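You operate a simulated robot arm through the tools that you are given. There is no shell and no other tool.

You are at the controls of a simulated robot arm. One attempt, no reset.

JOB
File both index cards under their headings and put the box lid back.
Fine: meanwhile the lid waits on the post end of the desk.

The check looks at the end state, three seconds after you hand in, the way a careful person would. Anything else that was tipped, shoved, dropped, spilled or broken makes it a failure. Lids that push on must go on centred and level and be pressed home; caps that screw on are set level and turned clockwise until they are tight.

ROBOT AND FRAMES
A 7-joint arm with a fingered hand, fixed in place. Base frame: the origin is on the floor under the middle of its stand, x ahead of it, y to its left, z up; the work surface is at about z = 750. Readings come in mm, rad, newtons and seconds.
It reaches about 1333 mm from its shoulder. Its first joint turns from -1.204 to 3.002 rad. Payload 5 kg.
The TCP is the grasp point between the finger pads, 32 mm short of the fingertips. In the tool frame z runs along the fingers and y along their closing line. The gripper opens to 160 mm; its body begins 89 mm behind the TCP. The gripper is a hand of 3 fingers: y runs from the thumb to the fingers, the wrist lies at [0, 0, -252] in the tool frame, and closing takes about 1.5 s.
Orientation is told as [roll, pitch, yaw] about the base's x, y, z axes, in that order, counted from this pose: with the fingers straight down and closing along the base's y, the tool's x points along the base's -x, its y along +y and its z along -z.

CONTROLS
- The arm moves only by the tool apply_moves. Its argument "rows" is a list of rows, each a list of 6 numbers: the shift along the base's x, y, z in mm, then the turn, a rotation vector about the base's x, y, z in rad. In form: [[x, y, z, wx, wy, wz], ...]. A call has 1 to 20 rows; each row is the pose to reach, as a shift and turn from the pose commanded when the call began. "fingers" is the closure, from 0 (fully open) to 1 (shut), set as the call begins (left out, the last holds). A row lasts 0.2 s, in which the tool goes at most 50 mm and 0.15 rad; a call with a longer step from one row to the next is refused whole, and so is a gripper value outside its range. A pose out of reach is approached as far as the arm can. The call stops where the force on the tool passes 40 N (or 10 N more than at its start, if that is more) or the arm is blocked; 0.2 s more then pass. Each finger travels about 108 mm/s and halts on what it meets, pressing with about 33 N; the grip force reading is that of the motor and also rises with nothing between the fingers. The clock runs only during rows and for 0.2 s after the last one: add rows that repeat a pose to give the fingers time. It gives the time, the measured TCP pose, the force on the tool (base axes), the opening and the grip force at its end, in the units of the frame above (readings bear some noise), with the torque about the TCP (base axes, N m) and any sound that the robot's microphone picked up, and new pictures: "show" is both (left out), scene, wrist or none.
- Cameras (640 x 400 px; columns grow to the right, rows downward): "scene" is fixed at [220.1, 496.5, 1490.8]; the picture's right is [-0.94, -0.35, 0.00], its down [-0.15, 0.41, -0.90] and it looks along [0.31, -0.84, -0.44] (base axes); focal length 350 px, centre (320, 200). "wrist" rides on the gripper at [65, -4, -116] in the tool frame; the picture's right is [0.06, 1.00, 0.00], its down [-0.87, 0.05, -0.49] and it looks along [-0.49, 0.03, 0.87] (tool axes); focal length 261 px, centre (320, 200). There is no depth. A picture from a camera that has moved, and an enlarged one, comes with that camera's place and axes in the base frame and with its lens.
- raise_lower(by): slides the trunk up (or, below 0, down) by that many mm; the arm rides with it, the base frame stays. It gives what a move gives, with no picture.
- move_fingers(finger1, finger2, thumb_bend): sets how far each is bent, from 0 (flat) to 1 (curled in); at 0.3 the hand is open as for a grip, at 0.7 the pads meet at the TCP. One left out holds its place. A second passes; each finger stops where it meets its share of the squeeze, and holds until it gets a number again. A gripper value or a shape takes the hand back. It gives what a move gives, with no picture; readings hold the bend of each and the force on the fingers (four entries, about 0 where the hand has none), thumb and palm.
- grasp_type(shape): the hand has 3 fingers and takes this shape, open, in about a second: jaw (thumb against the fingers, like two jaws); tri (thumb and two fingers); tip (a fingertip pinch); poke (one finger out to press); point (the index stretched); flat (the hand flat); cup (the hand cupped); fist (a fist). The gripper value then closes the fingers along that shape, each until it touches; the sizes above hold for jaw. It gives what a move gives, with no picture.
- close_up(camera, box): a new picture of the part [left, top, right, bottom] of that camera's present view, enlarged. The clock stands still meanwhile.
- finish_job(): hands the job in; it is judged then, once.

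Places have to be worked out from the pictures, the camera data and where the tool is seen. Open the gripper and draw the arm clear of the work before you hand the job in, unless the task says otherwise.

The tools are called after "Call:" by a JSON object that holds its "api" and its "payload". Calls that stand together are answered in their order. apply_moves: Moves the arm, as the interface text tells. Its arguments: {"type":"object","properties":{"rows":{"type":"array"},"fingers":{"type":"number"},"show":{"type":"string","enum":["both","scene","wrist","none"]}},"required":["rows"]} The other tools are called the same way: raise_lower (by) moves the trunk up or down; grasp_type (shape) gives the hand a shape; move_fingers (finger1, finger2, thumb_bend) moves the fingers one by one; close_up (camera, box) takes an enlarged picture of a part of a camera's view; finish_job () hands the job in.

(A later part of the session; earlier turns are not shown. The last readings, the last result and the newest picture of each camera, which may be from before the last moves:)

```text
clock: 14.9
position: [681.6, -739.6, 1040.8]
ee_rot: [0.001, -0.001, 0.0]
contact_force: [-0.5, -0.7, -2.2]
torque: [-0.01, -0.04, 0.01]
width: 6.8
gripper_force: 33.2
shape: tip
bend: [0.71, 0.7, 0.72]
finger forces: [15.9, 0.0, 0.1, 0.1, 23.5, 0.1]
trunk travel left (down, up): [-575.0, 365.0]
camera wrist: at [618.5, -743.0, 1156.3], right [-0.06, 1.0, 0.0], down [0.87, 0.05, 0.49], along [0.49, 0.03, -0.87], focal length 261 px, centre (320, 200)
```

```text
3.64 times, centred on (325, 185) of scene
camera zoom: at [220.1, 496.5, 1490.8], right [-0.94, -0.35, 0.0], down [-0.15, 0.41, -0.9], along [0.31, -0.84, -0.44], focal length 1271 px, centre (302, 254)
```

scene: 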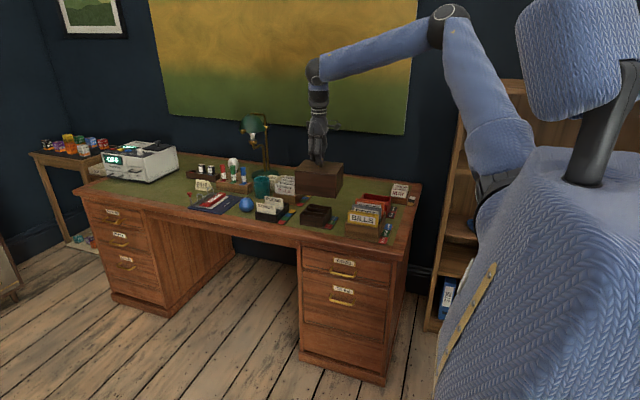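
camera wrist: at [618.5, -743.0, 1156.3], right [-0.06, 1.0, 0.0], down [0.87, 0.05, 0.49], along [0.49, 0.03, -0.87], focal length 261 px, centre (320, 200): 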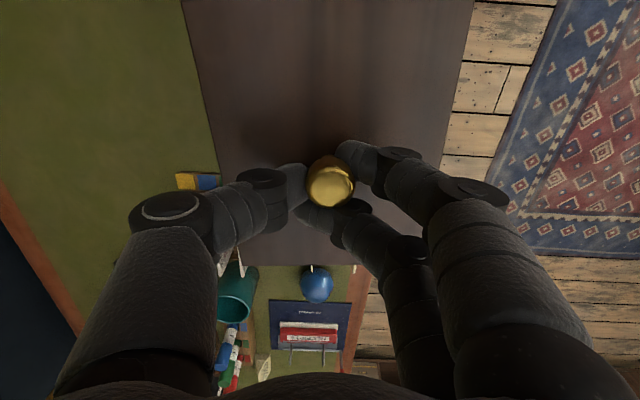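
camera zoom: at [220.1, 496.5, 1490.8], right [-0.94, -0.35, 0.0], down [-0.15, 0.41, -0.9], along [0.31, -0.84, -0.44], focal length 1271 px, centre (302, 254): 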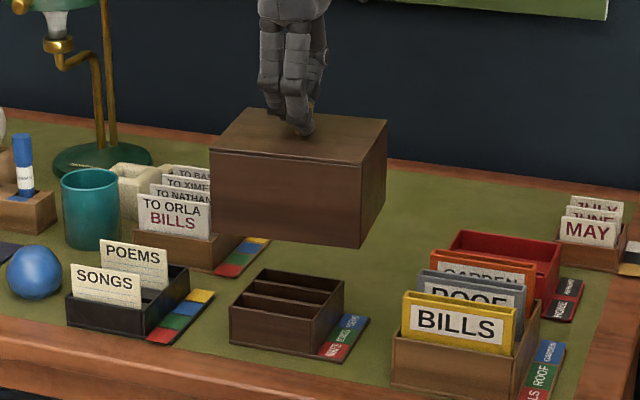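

The box beneath has three slots with a heading strip at its right. Now I carry the lid at this height back toward the free felt behind the HOME/ABROAD sorter (post end).

Call:
{"api": "apply_moves", "payload": {"rows": [[-11, -40, 0, 0, 0, 0], [-22, -80, 0, 0, 0, 0], [-34, -120, 0, 0, 0, 0], [-46, -160, 0, 0, 0, 0], [-58, -200, 0, 0, 0, 0], [-70, -240, 0, 0, 0, 0], [-81, -280, 0, 0, 0, 0], [-92, -320, 0, 0, 0, 0], [-95, -350, 0, 0, 0, 0], [-95, -350, 0, 0, 0, 0]], "show": "both"}}

Call:
{"api": "close_up", "payload": {"camera": "scene", "box": [300, 190, 350, 240]}}

Call:
{"api": "close_up", "payload": {"camera": "scene", "box": [320, 110, 430, 230]}}

```text
clock: 17.1
position: [586.7, -1089.7, 1039.7]
ee_rot: [0.001, 0.001, 0.0]
contact_force: [0.2, 0.2, -1.7]
torque: [-0.01, -0.04, -0.03]
width: 6.5
gripper_force: 33.4
shape: tip
bend: [0.71, 0.7, 0.72]
finger forces: [16.0, 0.0, 0.0, 0.1, 23.3, 0.0]
trunk travel left (down, up): [-575.0, 365.0]
camera wrist: at [524.4, -1092.9, 1156.1], right [-0.06, 1.0, 0.0], down [0.87, 0.05, 0.49], along [0.49, 0.03, -0.87], focal length 261 px, centre (320, 200)
```

scene: 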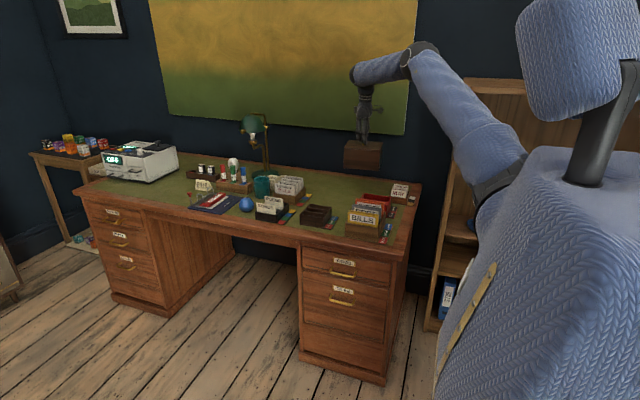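
wrist: 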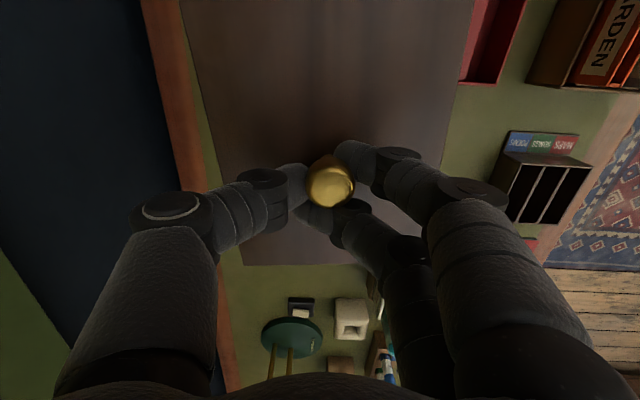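

```text
8.00 times, centred on (325, 215) of scene
camera zoom: at [220.1, 496.5, 1490.8], right [-0.94, -0.35, 0.0], down [-0.15, 0.41, -0.9], along [0.31, -0.84, -0.44], focal length 2796 px, centre (280, 80)
```

zoom: 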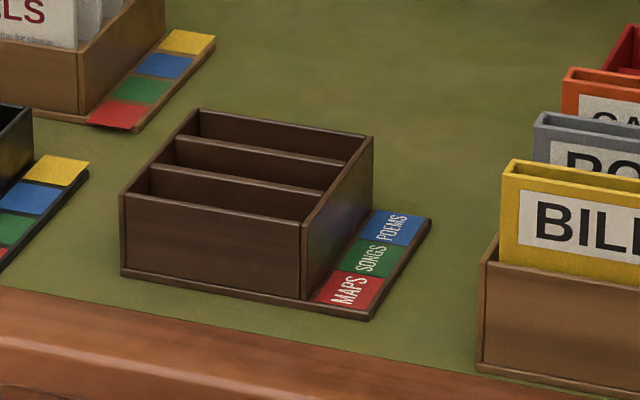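

```text
3.33 times, centred on (375, 170) of scene
camera zoom: at [220.1, 496.5, 1490.8], right [-0.94, -0.35, 0.0], down [-0.15, 0.41, -0.9], along [0.31, -0.84, -0.44], focal length 1165 px, centre (137, 300)
```

zoom: 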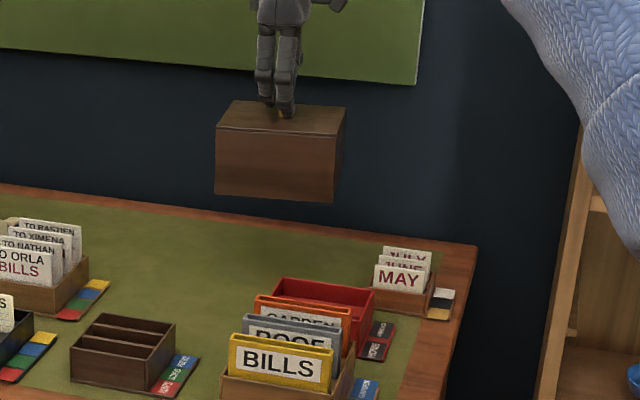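

Headings are readable: MAPS (front), SONGS (middle), POEMS (back). The lid is over clear felt, about 25 mm behind the red sorter, so I lower it, slowing near the desk.

Call:
{"api": "apply_moves", "payload": {"rows": [[0, 0, -30, 0, 0, 0], [0, 0, -60, 0, 0, 0], [0, 0, -90, 0, 0, 0], [0, 0, -115, 0, 0, 0], [0, 0, -130, 0, 0, 0], [0, 0, -140, 0, 0, 0], [0, 0, -144, 0, 0, 0], [0, 0, -144, 0, 0, 0]], "show": "both"}}

Call:
{"api": "close_up", "payload": {"camera": "scene", "box": [320, 130, 430, 230]}}

```text
clock: 18.9
position: [585.9, -1090.0, 895.5]
ee_rot: [0.001, -0.001, 0.001]
contact_force: [0.3, -0.7, -2.1]
torque: [0.0, 0.02, 0.01]
width: 6.9
gripper_force: 33.0
shape: tip
bend: [0.71, 0.7, 0.72]
finger forces: [15.9, 0.0, 0.0, 0.0, 23.2, 0.0]
trunk travel left (down, up): [-575.0, 365.0]
camera wrist: at [523.7, -1093.4, 1011.4], right [-0.06, 1.0, 0.0], down [0.87, 0.05, 0.49], along [0.49, 0.03, -0.87], focal length 261 px, centre (320, 200)
```

scene: 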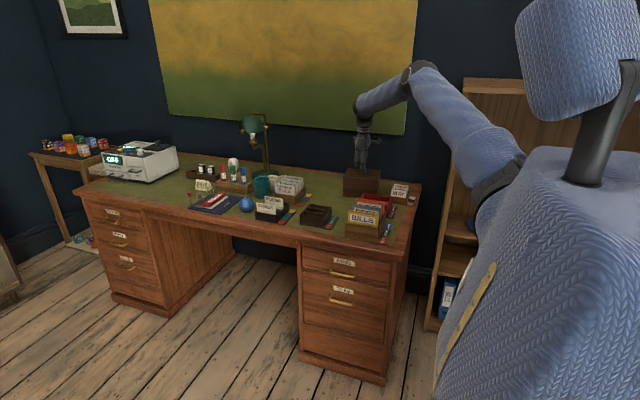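
wrist: 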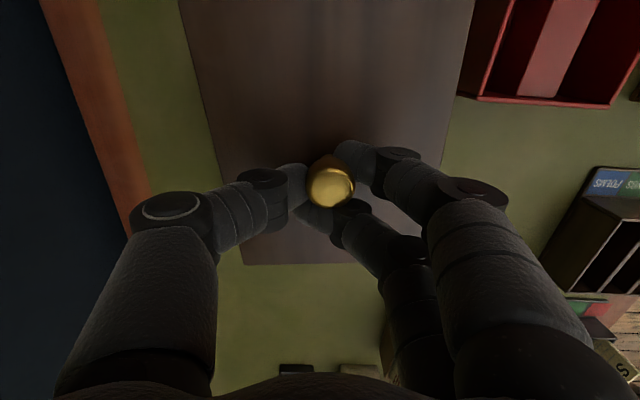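

```text
4.00 times, centred on (375, 180) of scene
camera zoom: at [220.1, 496.5, 1490.8], right [-0.94, -0.35, 0.0], down [-0.15, 0.41, -0.9], along [0.31, -0.84, -0.44], focal length 1398 px, centre (100, 280)
```

zoom: 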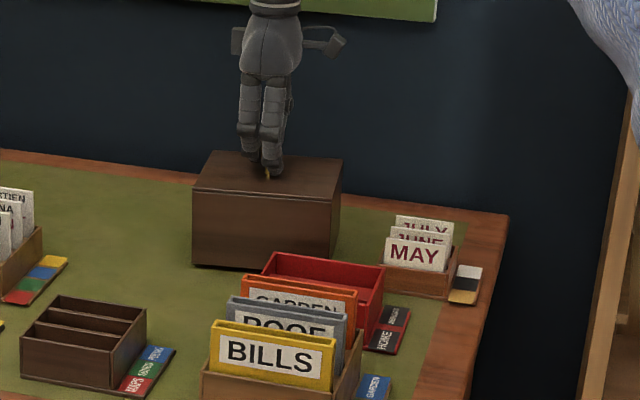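

Lid is still a few mm above the desk (weight ≈2 N still carried). I lower in 1–2 mm steps until contact.

Call:
{"api": "apply_moves", "payload": {"rows": [[0, 0, -2, 0, 0, 0], [0, 0, -4, 0, 0, 0], [0, 0, -5, 0, 0, 0]], "show": "none"}}

Call:
{"api": "apply_moves", "payload": {"rows": [[0, 0, -1, 0, 0, 0], [0, 0, -2, 0, 0, 0]], "show": "none"}}

```text
clock: 19.7
position: [586.6, -1090.5, 889.8]
ee_rot: [-0.001, 0.0, 0.0]
contact_force: [-0.2, 0.7, -2.3]
torque: [-0.02, -0.02, 0.0]
width: 6.4
gripper_force: 33.0
shape: tip
bend: [0.71, 0.7, 0.72]
finger forces: [15.9, 0.0, 0.0, 0.1, 23.2, 0.0]
trunk travel left (down, up): [-575.0, 365.0]
```

```text
clock: 20.3
position: [586.9, -1090.3, 887.3]
ee_rot: [0.0, -0.001, 0.001]
contact_force: [0.3, -0.6, -2.8]
torque: [-0.01, -0.02, 0.02]
width: 6.4
gripper_force: 33.2
shape: tip
bend: [0.71, 0.7, 0.72]
finger forces: [15.9, 0.1, 0.0, 0.0, 23.2, 0.0]
trunk travel left (down, up): [-575.0, 365.0]
```

Still carrying the lid's weight at commanded z≈889; continuing down in small steps.

Call:
{"api": "apply_moves", "payload": {"rows": [[0, 0, -1, 0, 0, 0], [0, 0, -2, 0, 0, 0]], "show": "none"}}

Call:
{"api": "apply_moves", "payload": {"rows": [[0, 0, -1, 0, 0, 0], [0, 0, -2, 0, 0, 0]], "show": "none"}}

Call:
{"api": "close_up", "payload": {"camera": "scene", "box": [335, 160, 395, 210]}}

```text
clock: 20.9
position: [587.4, -1091.1, 885.5]
ee_rot: [-0.001, 0.0, 0.001]
contact_force: [-0.3, -0.2, -1.6]
torque: [-0.04, -0.05, -0.01]
width: 6.4
gripper_force: 33.7
shape: tip
bend: [0.71, 0.7, 0.72]
finger forces: [16.6, 0.0, 0.0, 0.0, 22.7, 0.0]
trunk travel left (down, up): [-575.0, 365.0]
```

```text
clock: 21.5
position: [587.9, -1089.7, 884.6]
ee_rot: [0.001, 0.001, 0.001]
contact_force: [-1.5, 0.1, 3.6]
torque: [-0.01, -0.03, -0.04]
width: 6.4
gripper_force: 33.6
shape: tip
bend: [0.71, 0.7, 0.72]
finger forces: [14.8, 0.0, 0.0, 0.0, 22.0, 0.0]
trunk travel left (down, up): [-575.0, 365.0]
```

```text
8.00 times, centred on (365, 185) of scene
camera zoom: at [220.1, 496.5, 1490.8], right [-0.94, -0.35, 0.0], down [-0.15, 0.41, -0.9], along [0.31, -0.84, -0.44], focal length 2796 px, centre (-40, 320)
```

zoom: 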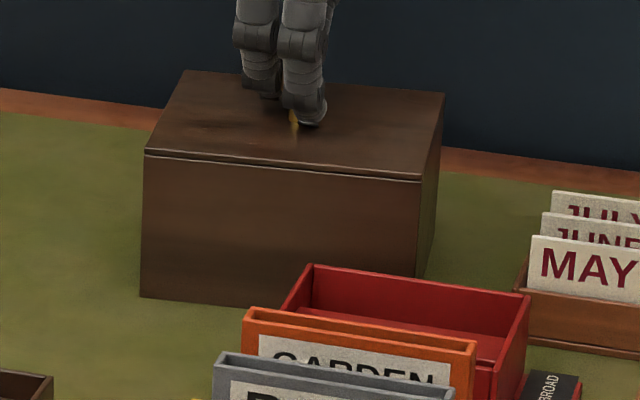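

Contact with the desk is confirmed (+3.6 N, z≈885). I open the fingers and back straight up.

Call:
{"api": "apply_moves", "payload": {"rows": [[0, 0, 0, 0, 0, 0], [0, 0, 0, 0, 0, 0], [0, 0, 0, 0, 0, 0], [0, 0, 0, 0, 0, 0], [0, 0, 0, 0, 0, 0]], "fingers": 0.4, "show": "wrist"}}

Call:
{"api": "apply_moves", "payload": {"rows": [[0, 0, 10, 0, 0, 0], [0, 0, 40, 0, 0, 0], [0, 0, 90, 0, 0, 0], [0, 0, 140, 0, 0, 0], [0, 0, 190, 0, 0, 0], [0, 0, 215, 0, 0, 0]], "show": "both"}}

```text
clock: 22.7
position: [587.3, -1089.6, 883.7]
ee_rot: [0.0, -0.001, 0.001]
contact_force: [-0.6, 0.7, 0.8]
torque: [0.05, 0.01, 0.01]
width: 95.5
gripper_force: 0.0
shape: tip
bend: [0.71, 0.71, 0.7]
finger forces: [0.5, 0.5, 0.0, 0.0, 0.1, 0.0]
trunk travel left (down, up): [-575.0, 365.0]
camera wrist: at [523.9, -1093.3, 1000.7], right [-0.06, 1.0, 0.0], down [0.87, 0.05, 0.49], along [0.49, 0.03, -0.87], focal length 261 px, centre (320, 200)
```

wrist: 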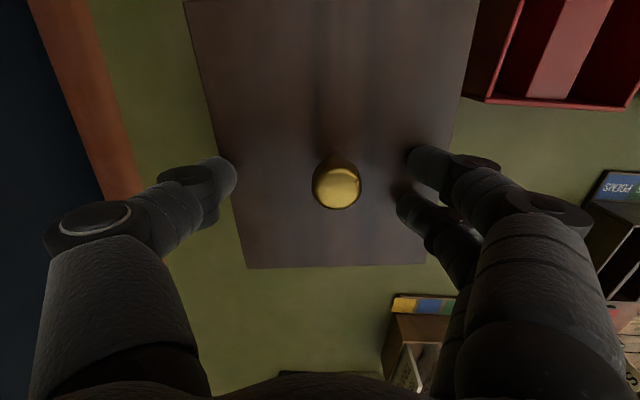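

```text
clock: 24.1
position: [586.1, -1089.8, 1099.3]
ee_rot: [0.0, -0.001, 0.002]
contact_force: [0.3, -0.2, 0.0]
torque: [-0.01, 0.0, 0.01]
width: 96.0
gripper_force: 0.1
shape: tip
bend: [0.71, 0.71, 0.7]
finger forces: [0.0, 0.1, 0.0, 0.1, 0.0, 0.1]
trunk travel left (down, up): [-575.0, 365.0]
camera wrist: at [523.5, -1093.1, 1215.9], right [-0.06, 1.0, 0.0], down [0.87, 0.05, 0.49], along [0.49, 0.03, -0.87], focal length 261 px, centre (320, 200)
```

scene: 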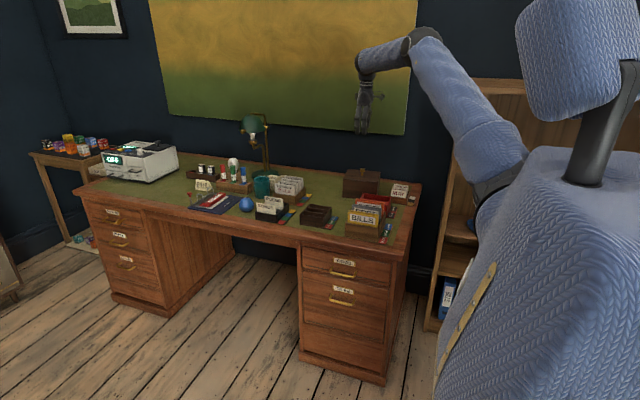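
wrist: 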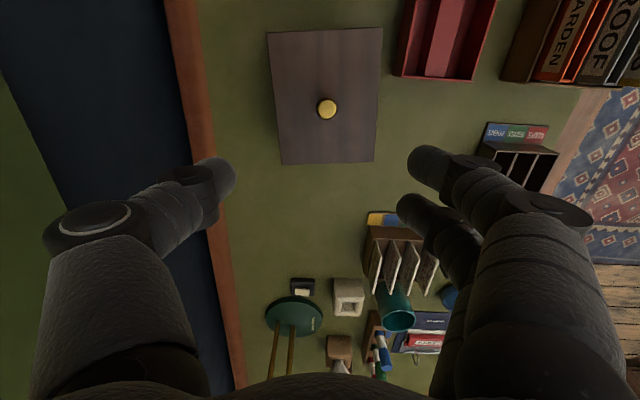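

The lid rests level behind the sorter, with its knob at ≈(582, -1082). Now I go over the open box and the card tray to measure slots and cards.

Call:
{"api": "apply_moves", "payload": {"rows": [[6, 45, 0, 0, 0, 0], [12, 90, 0, 0, 0, 0], [18, 135, 0, 0, 0, 0], [24, 180, 0, 0, 0, 0], [30, 225, 0, 0, 0, 0], [36, 270, -10, 0, 0, 0], [42, 315, -20, 0, 0, 0], [48, 360, -30, 0, 0, 0], [54, 395, -40, 0, 0, 0], [54, 395, -40, 0, 0, 0]], "show": "wrist"}}

Call:
{"api": "close_up", "payload": {"camera": "wrist", "box": [220, 40, 420, 180]}}

Call:
{"api": "close_up", "payload": {"camera": "wrist", "box": [220, 170, 400, 300]}}

```text
clock: 26.3
position: [641.1, -696.2, 1058.2]
ee_rot: [-0.001, 0.001, 0.001]
contact_force: [0.1, 0.0, -0.3]
torque: [0.0, 0.01, -0.01]
width: 95.8
gripper_force: 0.0
shape: tip
bend: [0.71, 0.71, 0.7]
finger forces: [0.0, 0.0, 0.0, 0.0, 0.1, 0.0]
trunk travel left (down, up): [-575.0, 365.0]
camera wrist: at [577.7, -698.5, 1175.7], right [-0.06, 1.0, 0.0], down [0.87, 0.05, 0.49], along [0.49, 0.03, -0.87], focal length 261 px, centre (320, 200)
```

wrist: 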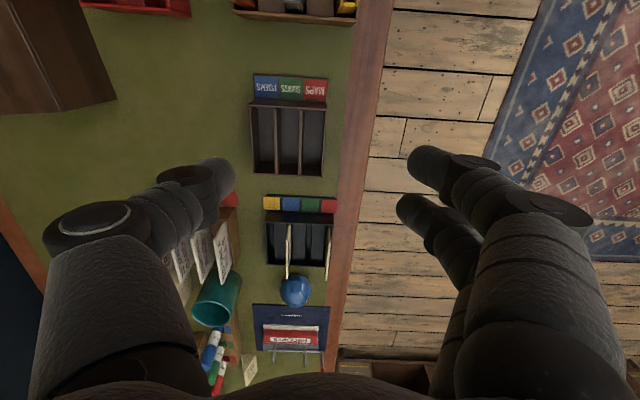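

```text
2.86 times, centred on (320, 110) of wrist
camera zoom: at [577.7, -698.5, 1175.7], right [-0.06, 1.0, 0.0], down [0.87, 0.05, 0.49], along [0.49, 0.03, -0.87], focal length 745 px, centre (320, 457)
```

zoom: 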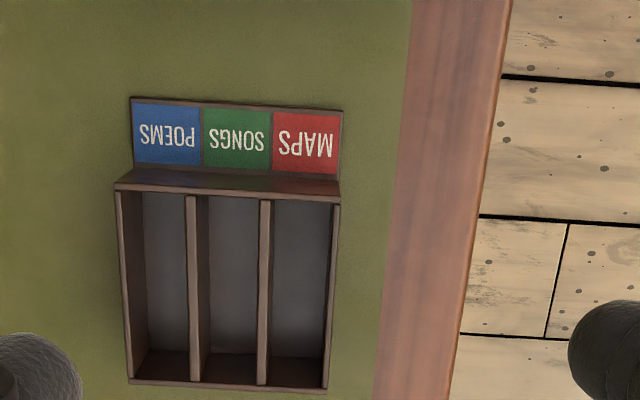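

```text
3.08 times, centred on (310, 235) of wrist
camera zoom: at [577.7, -698.5, 1175.7], right [-0.06, 1.0, 0.0], down [0.87, 0.05, 0.49], along [0.49, 0.03, -0.87], focal length 802 px, centre (351, 92)
```

zoom: 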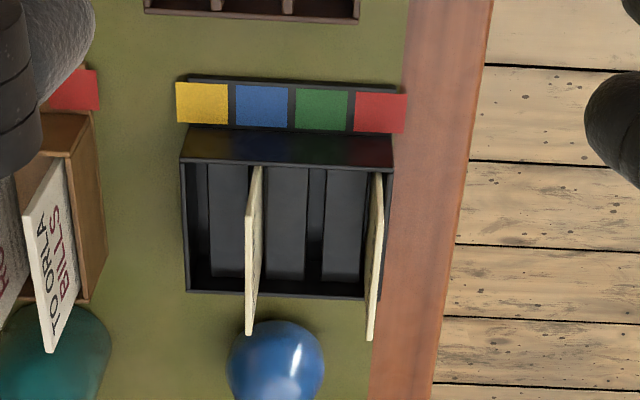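

The box has three slots labelled POEMS / SONGS / MAPS (from back to front), each ~32 mm wide; cards look ~92 mm wide × 66 mm tall. I need exact x positions, so I'm taking high zooms of the box and tray.

Call:
{"api": "close_up", "payload": {"camera": "wrist", "box": [240, 95, 340, 185]}}

Call:
{"api": "close_up", "payload": {"camera": "wrist", "box": [255, 190, 345, 285]}}

Call:
{"api": "close_up", "payload": {"camera": "scene", "box": [245, 190, 300, 230]}}

Call:
{"api": "close_up", "payload": {"camera": "scene", "box": [295, 195, 345, 235]}}

```text
4.44 times, centred on (290, 140) of wrist
camera zoom: at [577.7, -698.5, 1175.7], right [-0.06, 1.0, 0.0], down [0.87, 0.05, 0.49], along [0.49, 0.03, -0.87], focal length 1158 px, centre (453, 467)
```

zoom: 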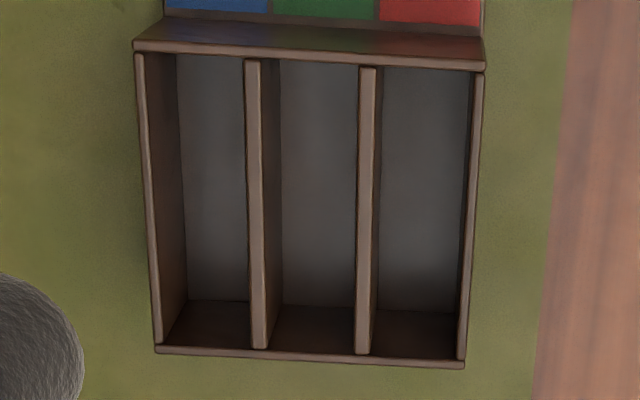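

```text
4.21 times, centred on (300, 238) of wrist
camera zoom: at [577.7, -698.5, 1175.7], right [-0.06, 1.0, 0.0], down [0.87, 0.05, 0.49], along [0.49, 0.03, -0.87], focal length 1098 px, centre (404, 42)
```

zoom: 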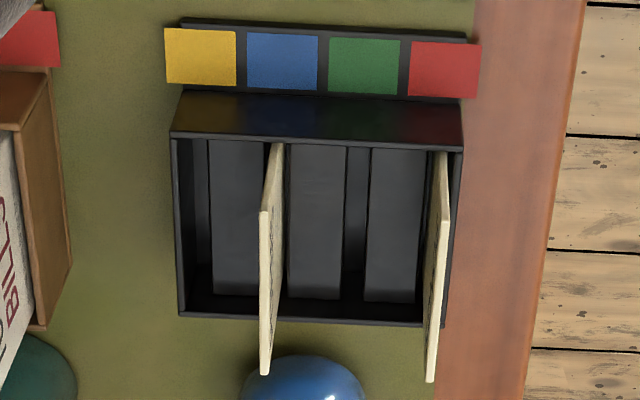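

```text
10.00 times, centred on (272, 210) of scene
camera zoom: at [220.1, 496.5, 1490.8], right [-0.94, -0.35, 0.0], down [-0.15, 0.41, -0.9], along [0.31, -0.84, -0.44], focal length 3494 px, centre (795, 100)
```

zoom: 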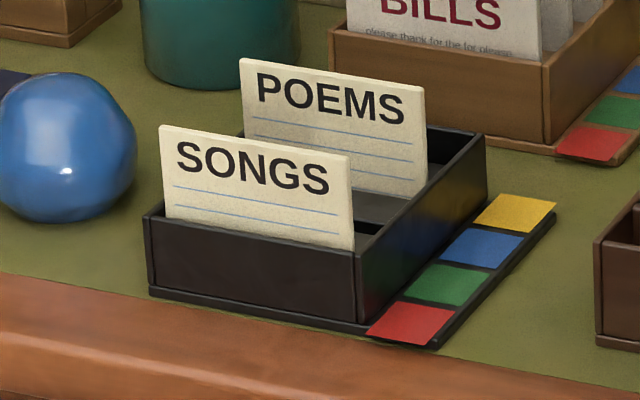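

```text
10.00 times, centred on (320, 215) of scene
camera zoom: at [220.1, 496.5, 1490.8], right [-0.94, -0.35, 0.0], down [-0.15, 0.41, -0.9], along [0.31, -0.84, -0.44], focal length 3494 px, centre (320, 50)
```

zoom: 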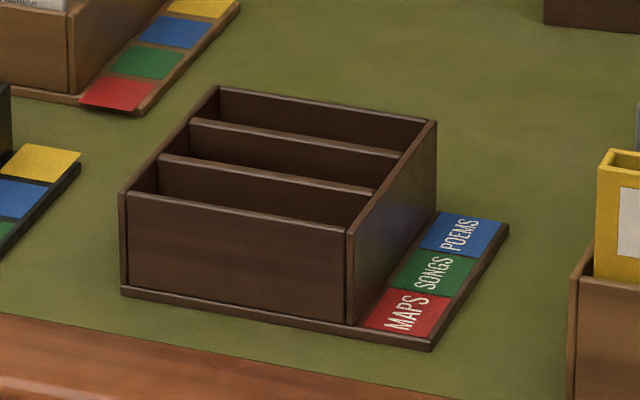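

Card tops come out at z≈819, SONGS at y≈-665, POEMS at y≈-738, both spanning x≈862–955. I move above the SONGS card for a second view to pin down heights by triangulation.

Call:
{"api": "apply_moves", "payload": {"rows": [[40, 5, -10, 0, 0, 0], [80, 10, -20, 0, 0, 0], [120, 15, -30, 0, 0, 0], [160, 20, -45, 0, 0, 0], [200, 25, -70, 0, 0, 0], [235, 28, -100, 0, 0, 0], [269, 28.5, -130, 0, 0, 0], [269, 28.5, -140, 0, 0, 0], [269, 28.5, -140, 0, 0, 0]], "show": "both"}}

Call:
{"api": "close_up", "payload": {"camera": "wrist", "box": [220, 20, 400, 200]}}

```text
clock: 28.3
position: [909.5, -665.5, 919.6]
ee_rot: [-0.001, -0.002, 0.0]
contact_force: [0.0, -0.4, -0.9]
torque: [0.0, 0.0, -0.01]
width: 95.8
gripper_force: 0.1
shape: tip
bend: [0.71, 0.71, 0.7]
finger forces: [0.1, 0.0, 0.0, 0.0, 0.1, 0.0]
trunk travel left (down, up): [-575.0, 365.0]
camera wrist: at [846.4, -668.8, 1035.9], right [-0.06, 1.0, 0.0], down [0.87, 0.05, 0.49], along [0.49, 0.03, -0.87], focal length 261 px, centre (320, 200)
```

scene: 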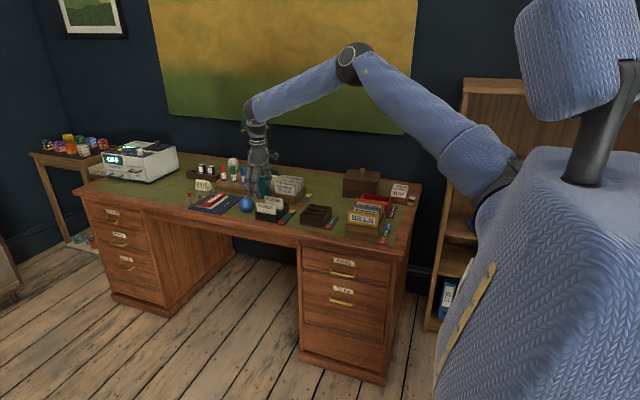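
wrist: 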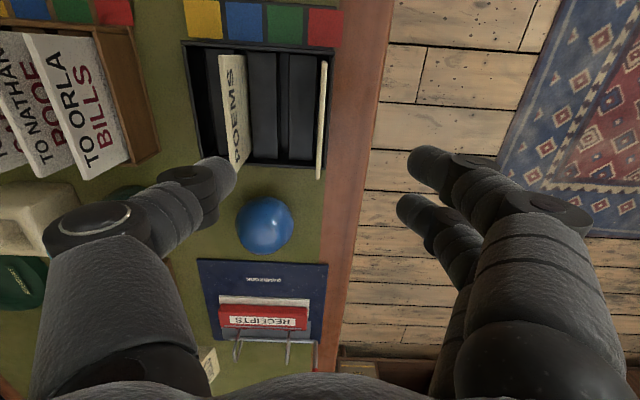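

```text
2.22 times, centred on (310, 110) of wrist
camera zoom: at [846.4, -668.8, 1035.9], right [-0.06, 1.0, 0.0], down [0.87, 0.05, 0.49], along [0.49, 0.03, -0.87], focal length 579 px, centre (342, 400)
```

zoom: 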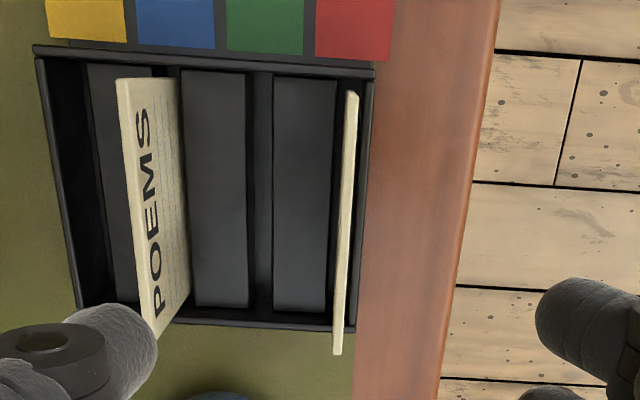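

Triangulating the two views: SONGS card top is z≈832, x 851–941 (90 mm wide), y≈-665; tray rim z≈792. I narrow the opening to ~56 mm, shift to the card's middle and lower to TCP z≈848.

Call:
{"api": "apply_moves", "payload": {"rows": [[-12.5, 0, 0, 0, 0, 0], [-12.5, 0, 0, 0, 0, 0], [-12.5, 0, -20, 0, 0, 0], [-12.5, 0, -40, 0, 0, 0], [-12.5, 0, -50, 0, 0, 0], [-12.5, 0, -50, 0, 0, 0]], "fingers": 0.65, "show": "both"}}

Call:
{"api": "close_up", "payload": {"camera": "scene", "box": [235, 150, 305, 230]}}

Call:
{"api": "close_up", "payload": {"camera": "wrist", "box": [220, 60, 420, 220]}}

```text
clock: 29.7
position: [896.6, -666.2, 870.2]
ee_rot: [0.0, 0.0, 0.001]
contact_force: [-0.7, -0.1, 0.8]
torque: [0.01, -0.01, -0.02]
width: 56.7
gripper_force: 0.0
shape: tip
bend: [0.73, 0.73, 0.7]
finger forces: [0.0, 0.0, 0.0, 0.0, 0.1, 0.0]
trunk travel left (down, up): [-575.0, 365.0]
camera wrist: at [833.8, -669.1, 986.3], right [-0.06, 1.0, 0.0], down [0.87, 0.05, 0.49], along [0.49, 0.03, -0.87], focal length 261 px, centre (320, 200)
```

scene: 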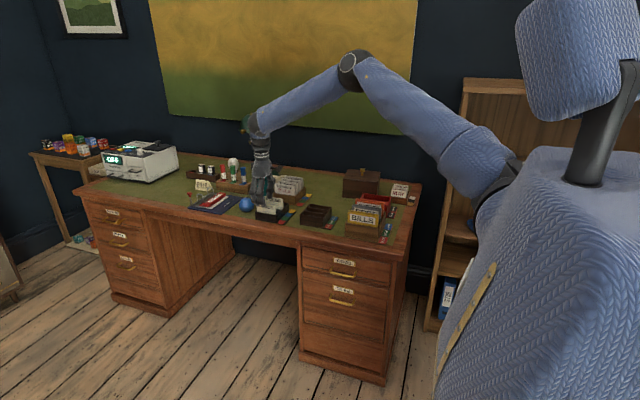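
wrist: 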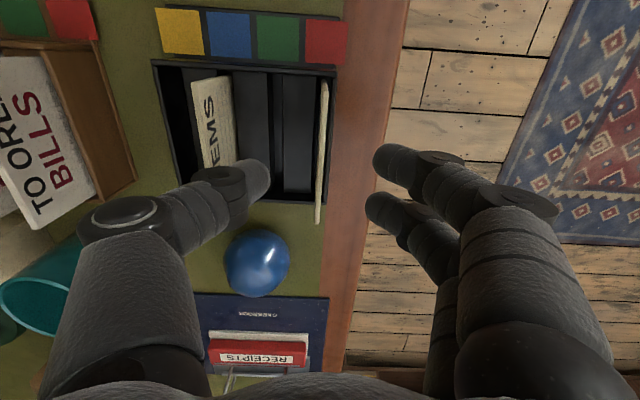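

```text
5.00 times, centred on (270, 190) of scene
camera zoom: at [220.1, 496.5, 1490.8], right [-0.94, -0.35, 0.0], down [-0.15, 0.41, -0.9], along [0.31, -0.84, -0.44], focal length 1747 px, centre (570, 250)
```

zoom: 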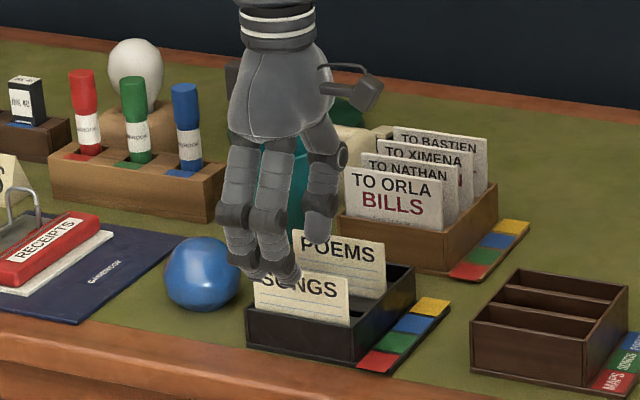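

```text
2.50 times, centred on (320, 140) of wrist
camera zoom: at [833.8, -669.1, 986.3], right [-0.06, 1.0, 0.0], down [0.87, 0.05, 0.49], along [0.49, 0.03, -0.87], focal length 652 px, centre (320, 350)
```

zoom: 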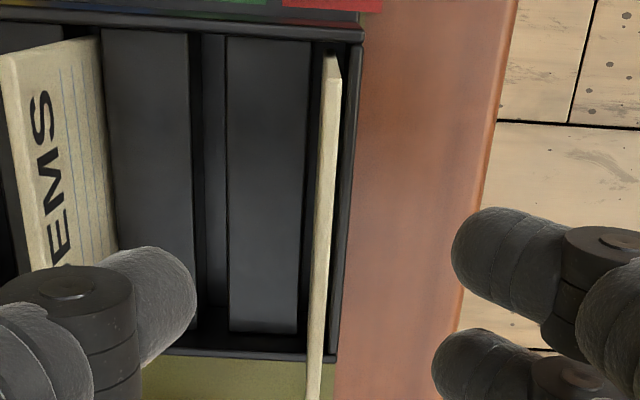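

The card is centred between thumb and fingers. I lower another 22 mm so the tips reach ~20 mm below the card's top edge, then close.

Call:
{"api": "apply_moves", "payload": {"rows": [[0, 0, -10, 0, 0, 0], [0, 0, -20, 0, 0, 0], [0, 0, -22, 0, 0, 0], [0, 0, -22, 0, 0, 0]], "show": "wrist"}}

Call:
{"api": "close_up", "payload": {"camera": "scene", "box": [235, 160, 305, 230]}}

Call:
{"api": "close_up", "payload": {"camera": "wrist", "box": [220, 80, 420, 240]}}

```text
clock: 30.7
position: [897.2, -666.6, 847.6]
ee_rot: [0.0, 0.001, 0.0]
contact_force: [0.0, 1.0, -0.5]
torque: [0.0, -0.04, -0.02]
width: 56.7
gripper_force: 0.0
shape: tip
bend: [0.73, 0.73, 0.7]
finger forces: [0.0, 0.0, 0.0, 0.1, 0.0, 0.0]
trunk travel left (down, up): [-575.0, 365.0]
camera wrist: at [833.9, -669.4, 964.0], right [-0.06, 1.0, 0.0], down [0.87, 0.05, 0.49], along [0.49, 0.03, -0.87], focal length 261 px, centre (320, 200)
```

wrist: 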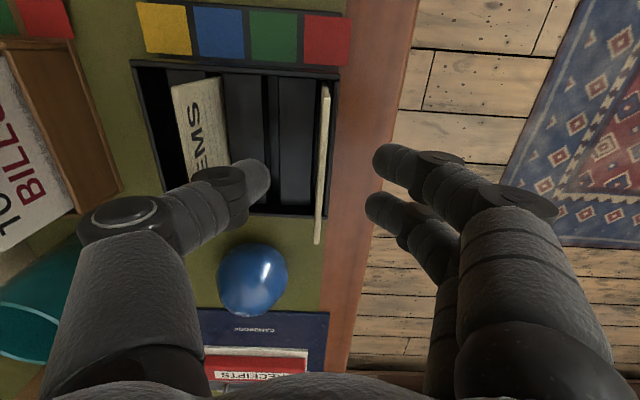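

```text
5.71 times, centred on (270, 195) of scene
camera zoom: at [220.1, 496.5, 1490.8], right [-0.94, -0.35, 0.0], down [-0.15, 0.41, -0.9], along [0.31, -0.84, -0.44], focal length 1997 px, centre (606, 229)
```

zoom: 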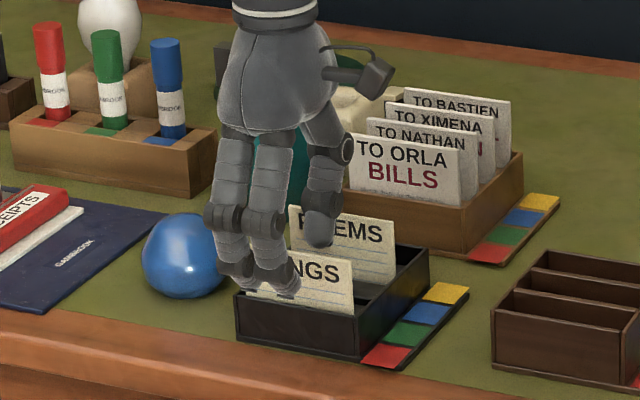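

```text
2.50 times, centred on (320, 160) of wrist
camera zoom: at [833.9, -669.4, 964.0], right [-0.06, 1.0, 0.0], down [0.87, 0.05, 0.49], along [0.49, 0.03, -0.87], focal length 652 px, centre (320, 300)
```

zoom: 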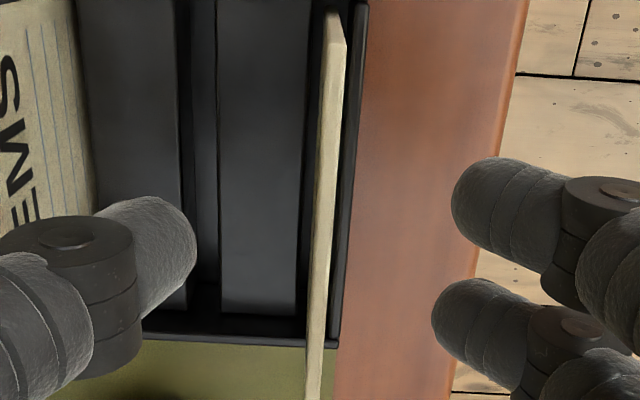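

I close partway (≈16 mm gap) first to fine-centre the card between the tips.

Call:
{"api": "apply_moves", "payload": {"rows": [[0, 0, 0, 0, 0, 0], [0, 0, 0, 0, 0, 0], [0, 0, 0, 0, 0, 0]], "fingers": 0.88, "show": "wrist"}}

Call:
{"api": "close_up", "payload": {"camera": "wrist", "box": [260, 100, 400, 220]}}

Call:
{"api": "close_up", "payload": {"camera": "scene", "box": [245, 180, 295, 220]}}

```text
clock: 31.5
position: [897.4, -666.6, 848.1]
ee_rot: [0.0, 0.0, -0.001]
contact_force: [0.2, -0.6, 0.2]
torque: [-0.02, 0.03, 0.0]
width: 19.6
gripper_force: 0.1
shape: tip
bend: [0.72, 0.72, 0.7]
finger forces: [0.1, 0.0, 0.1, 0.0, 0.0, 0.0]
trunk travel left (down, up): [-575.0, 365.0]
camera wrist: at [833.9, -669.4, 964.1], right [-0.06, 1.0, 0.0], down [0.87, 0.05, 0.49], along [0.49, 0.03, -0.87], focal length 261 px, centre (320, 200)
```

wrist: 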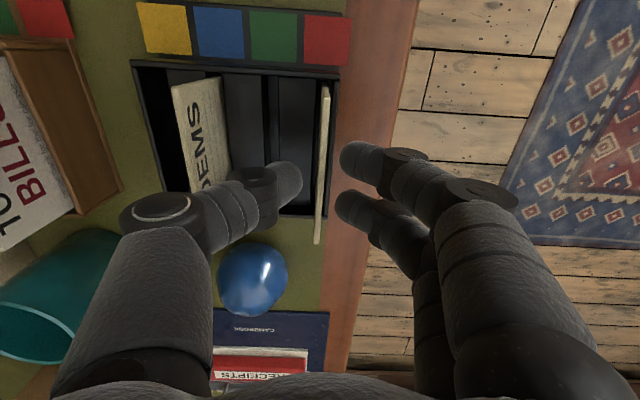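

```text
3.33 times, centred on (330, 160) of wrist
camera zoom: at [833.9, -669.4, 964.1], right [-0.06, 1.0, 0.0], down [0.87, 0.05, 0.49], along [0.49, 0.03, -0.87], focal length 869 px, centre (287, 333)
```

zoom: 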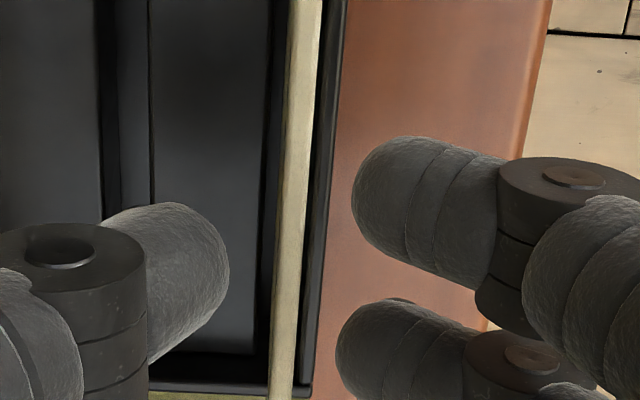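

```text
10.00 times, centred on (270, 200) of scene
camera zoom: at [220.1, 496.5, 1490.8], right [-0.94, -0.35, 0.0], down [-0.15, 0.41, -0.9], along [0.31, -0.84, -0.44], focal length 3494 px, centre (820, 200)
```

zoom: 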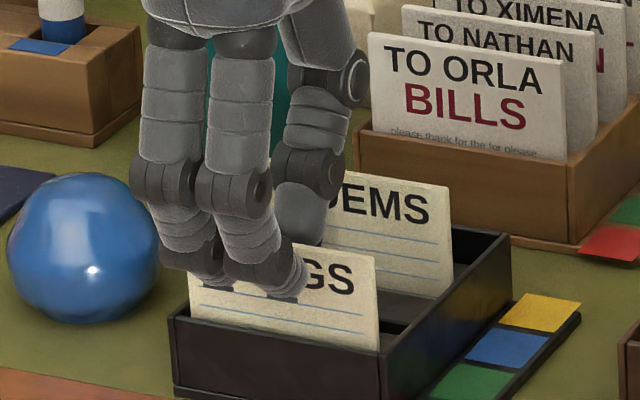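

The card is ~1.3 mm nearer the fingers than the thumb; I shift +1.3 mm in y and close fully.

Call:
{"api": "apply_moves", "payload": {"rows": [[0, 1.3, 0, 0, 0, 0], [0, 1.3, 0, 0, 0, 0], [0, 1.3, 0, 0, 0, 0]], "show": "none"}}

Call:
{"api": "apply_moves", "payload": {"rows": [[0, 0, 0, 0, 0, 0], [0, 0, 0, 0, 0, 0], [0, 0, 0, 0, 0, 0], [0, 0, 0, 0, 0, 0], [0, 0, 0, 0, 0, 0]], "fingers": 1, "show": "wrist"}}

Call:
{"api": "close_up", "payload": {"camera": "wrist", "box": [260, 80, 400, 260]}}

Call:
{"api": "close_up", "payload": {"camera": "scene", "box": [240, 170, 300, 230]}}

```text
clock: 32.3
position: [895.9, -664.4, 848.4]
ee_rot: [0.001, 0.001, 0.001]
contact_force: [-0.2, 0.1, 0.7]
torque: [0.03, 0.02, 0.0]
width: 19.6
gripper_force: 0.2
shape: tip
bend: [0.72, 0.72, 0.7]
finger forces: [0.1, 0.1, 0.1, 0.0, 0.0, 0.0]
trunk travel left (down, up): [-575.0, 365.0]
```

```text
clock: 33.5
position: [897.6, -665.9, 847.1]
ee_rot: [0.001, -0.001, 0.0]
contact_force: [0.6, 0.3, -0.1]
torque: [0.02, -0.02, -0.02]
width: 0.4
gripper_force: 32.9
shape: tip
bend: [0.7, 0.7, 0.7]
finger forces: [14.6, 14.6, 0.0, 0.0, 29.2, 0.0]
trunk travel left (down, up): [-575.0, 365.0]
camera wrist: at [834.1, -668.1, 963.9], right [-0.06, 1.0, 0.0], down [0.87, 0.05, 0.49], along [0.49, 0.03, -0.87], focal length 261 px, centre (320, 200)
```

wrist: 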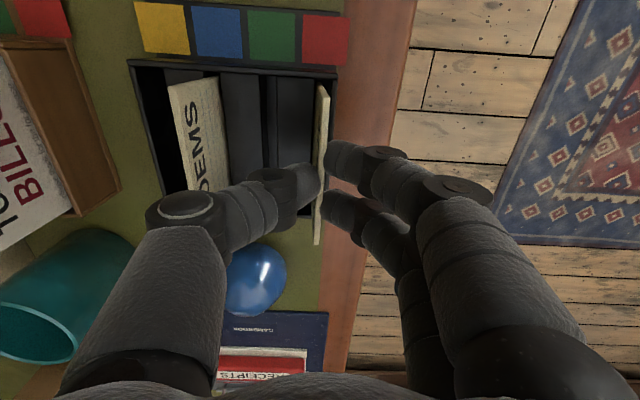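

```text
2.22 times, centred on (330, 170) of wrist
camera zoom: at [834.1, -668.1, 963.9], right [-0.06, 1.0, 0.0], down [0.87, 0.05, 0.49], along [0.49, 0.03, -0.87], focal length 579 px, centre (298, 267)
```

zoom: 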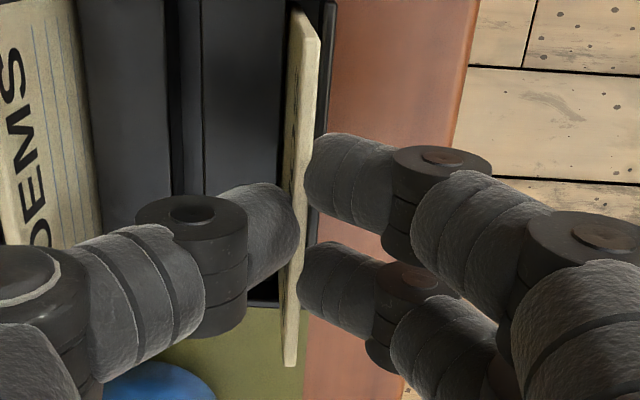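

```text
6.67 times, centred on (270, 200) of scene
camera zoom: at [220.1, 496.5, 1490.8], right [-0.94, -0.35, 0.0], down [-0.15, 0.41, -0.9], along [0.31, -0.84, -0.44], focal length 2330 px, centre (653, 200)
```

zoom: 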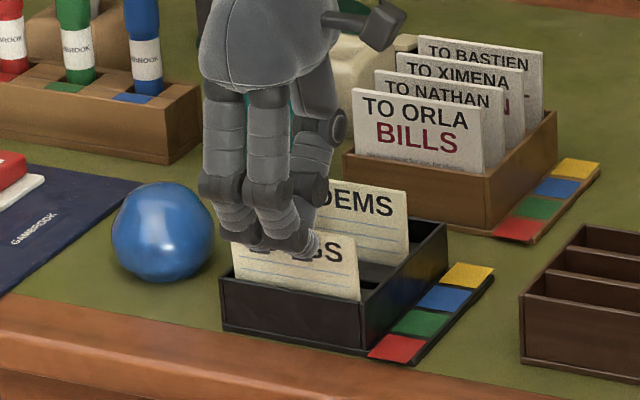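

Firm symmetric grip (14.6 + 14.6 vs 29.2 N) and the tray hasn't moved. I lift straight up.

Call:
{"api": "apply_moves", "payload": {"rows": [[0, 0, 8, 0, 0, 0], [0, 0, 18, 0, 0, 0], [0, 0, 30, 0, 0, 0], [0, 0, 45, 0, 0, 0], [0, 0, 65, 0, 0, 0], [0, 0, 90, 0, 0, 0], [0, 0, 110, 0, 0, 0], [0, 0, 110, 0, 0, 0]], "show": "both"}}

Call:
{"api": "close_up", "payload": {"camera": "scene", "box": [230, 140, 310, 230]}}

Call:
{"api": "close_up", "payload": {"camera": "wrist", "box": [240, 60, 400, 260]}}

```text
clock: 35.3
position: [898.1, -664.6, 956.5]
ee_rot: [-0.001, 0.0, 0.0]
contact_force: [0.6, -0.2, -0.4]
torque: [0.0, -0.04, 0.04]
width: 0.2
gripper_force: 33.3
shape: tip
bend: [0.7, 0.7, 0.7]
finger forces: [14.5, 14.7, 0.0, 0.0, 29.2, 0.1]
trunk travel left (down, up): [-575.0, 365.0]
camera wrist: at [834.1, -668.5, 1073.7], right [-0.06, 1.0, 0.0], down [0.87, 0.05, 0.49], along [0.49, 0.03, -0.87], focal length 261 px, centre (320, 200)
```

scene: 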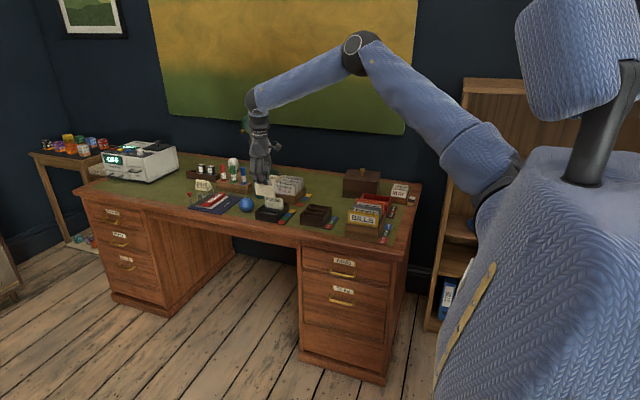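
wrist: 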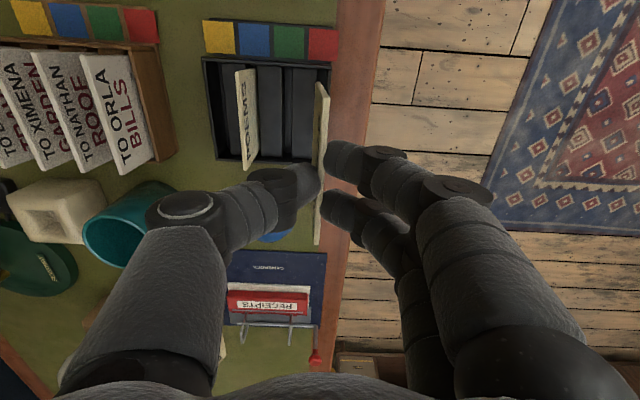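

```text
4.44 times, centred on (270, 185) of scene
camera zoom: at [220.1, 496.5, 1490.8], right [-0.94, -0.35, 0.0], down [-0.15, 0.41, -0.9], along [0.31, -0.84, -0.44], focal length 1553 px, centre (542, 267)
```

zoom: 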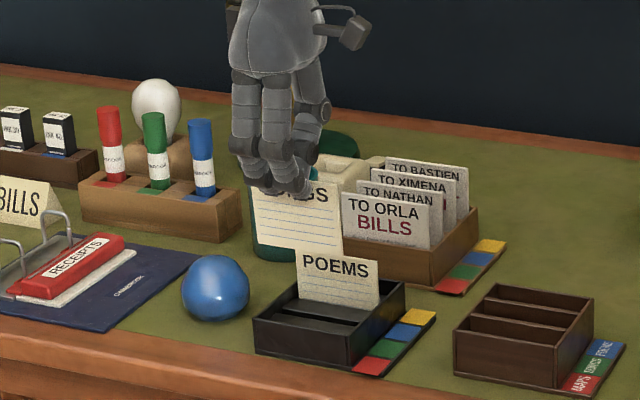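

```text
2.00 times, centred on (320, 160) of wrist
camera zoom: at [834.1, -668.5, 1073.7], right [-0.06, 1.0, 0.0], down [0.87, 0.05, 0.49], along [0.49, 0.03, -0.87], focal length 521 px, centre (320, 280)
```

zoom: 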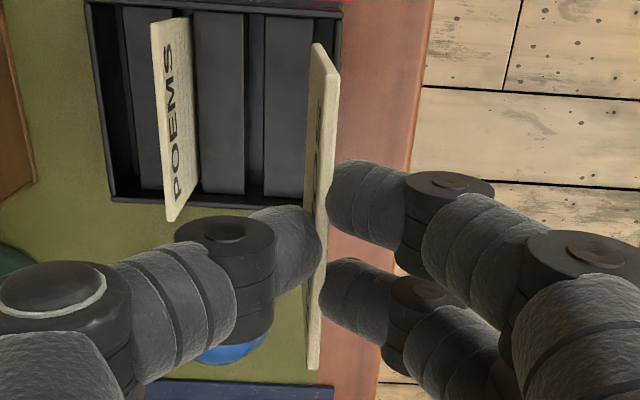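

The SONGS card is out and held vertically. I zoom in to read its full height and tilt.

Call:
{"api": "close_up", "payload": {"camera": "scene", "box": [245, 165, 315, 215]}}

Call:
{"api": "close_up", "payload": {"camera": "wrist", "box": [290, 70, 350, 130]}}

Call:
{"api": "close_up", "payload": {"camera": "wrist", "box": [290, 200, 350, 260]}}

```text
8.00 times, centred on (280, 190) of scene
camera zoom: at [220.1, 496.5, 1490.8], right [-0.94, -0.35, 0.0], down [-0.15, 0.41, -0.9], along [0.31, -0.84, -0.44], focal length 2796 px, centre (640, 280)
```

zoom: 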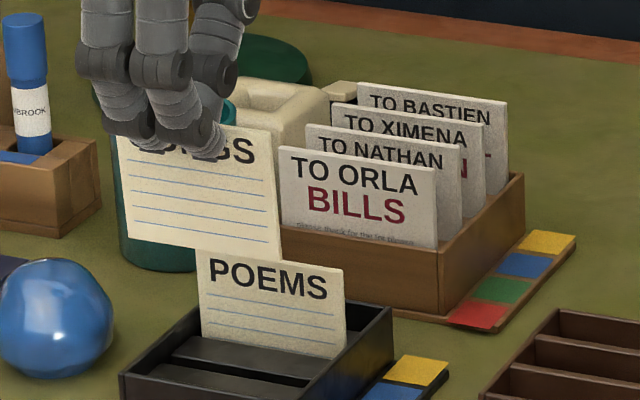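

```text
6.67 times, centred on (320, 100) of wrist
camera zoom: at [834.1, -668.5, 1073.7], right [-0.06, 1.0, 0.0], down [0.87, 0.05, 0.49], along [0.49, 0.03, -0.87], focal length 1738 px, centre (320, 867)
```

zoom: 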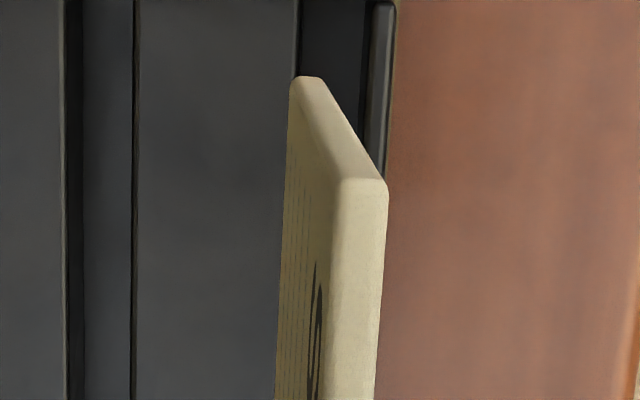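

```text
6.67 times, centred on (320, 230) of wrist
camera zoom: at [834.1, -668.5, 1073.7], right [-0.06, 1.0, 0.0], down [0.87, 0.05, 0.49], along [0.49, 0.03, -0.87], focal length 1738 px, centre (320, 0)
```

zoom: 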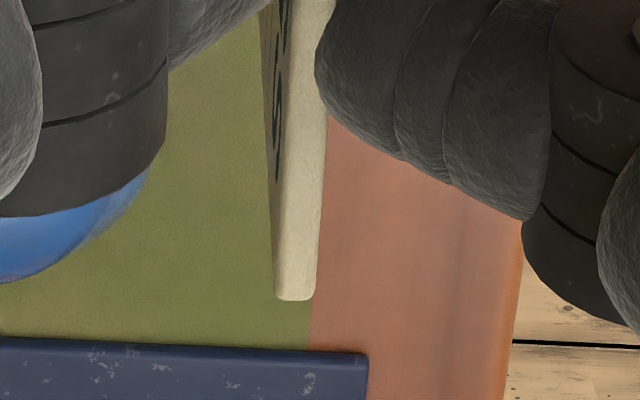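

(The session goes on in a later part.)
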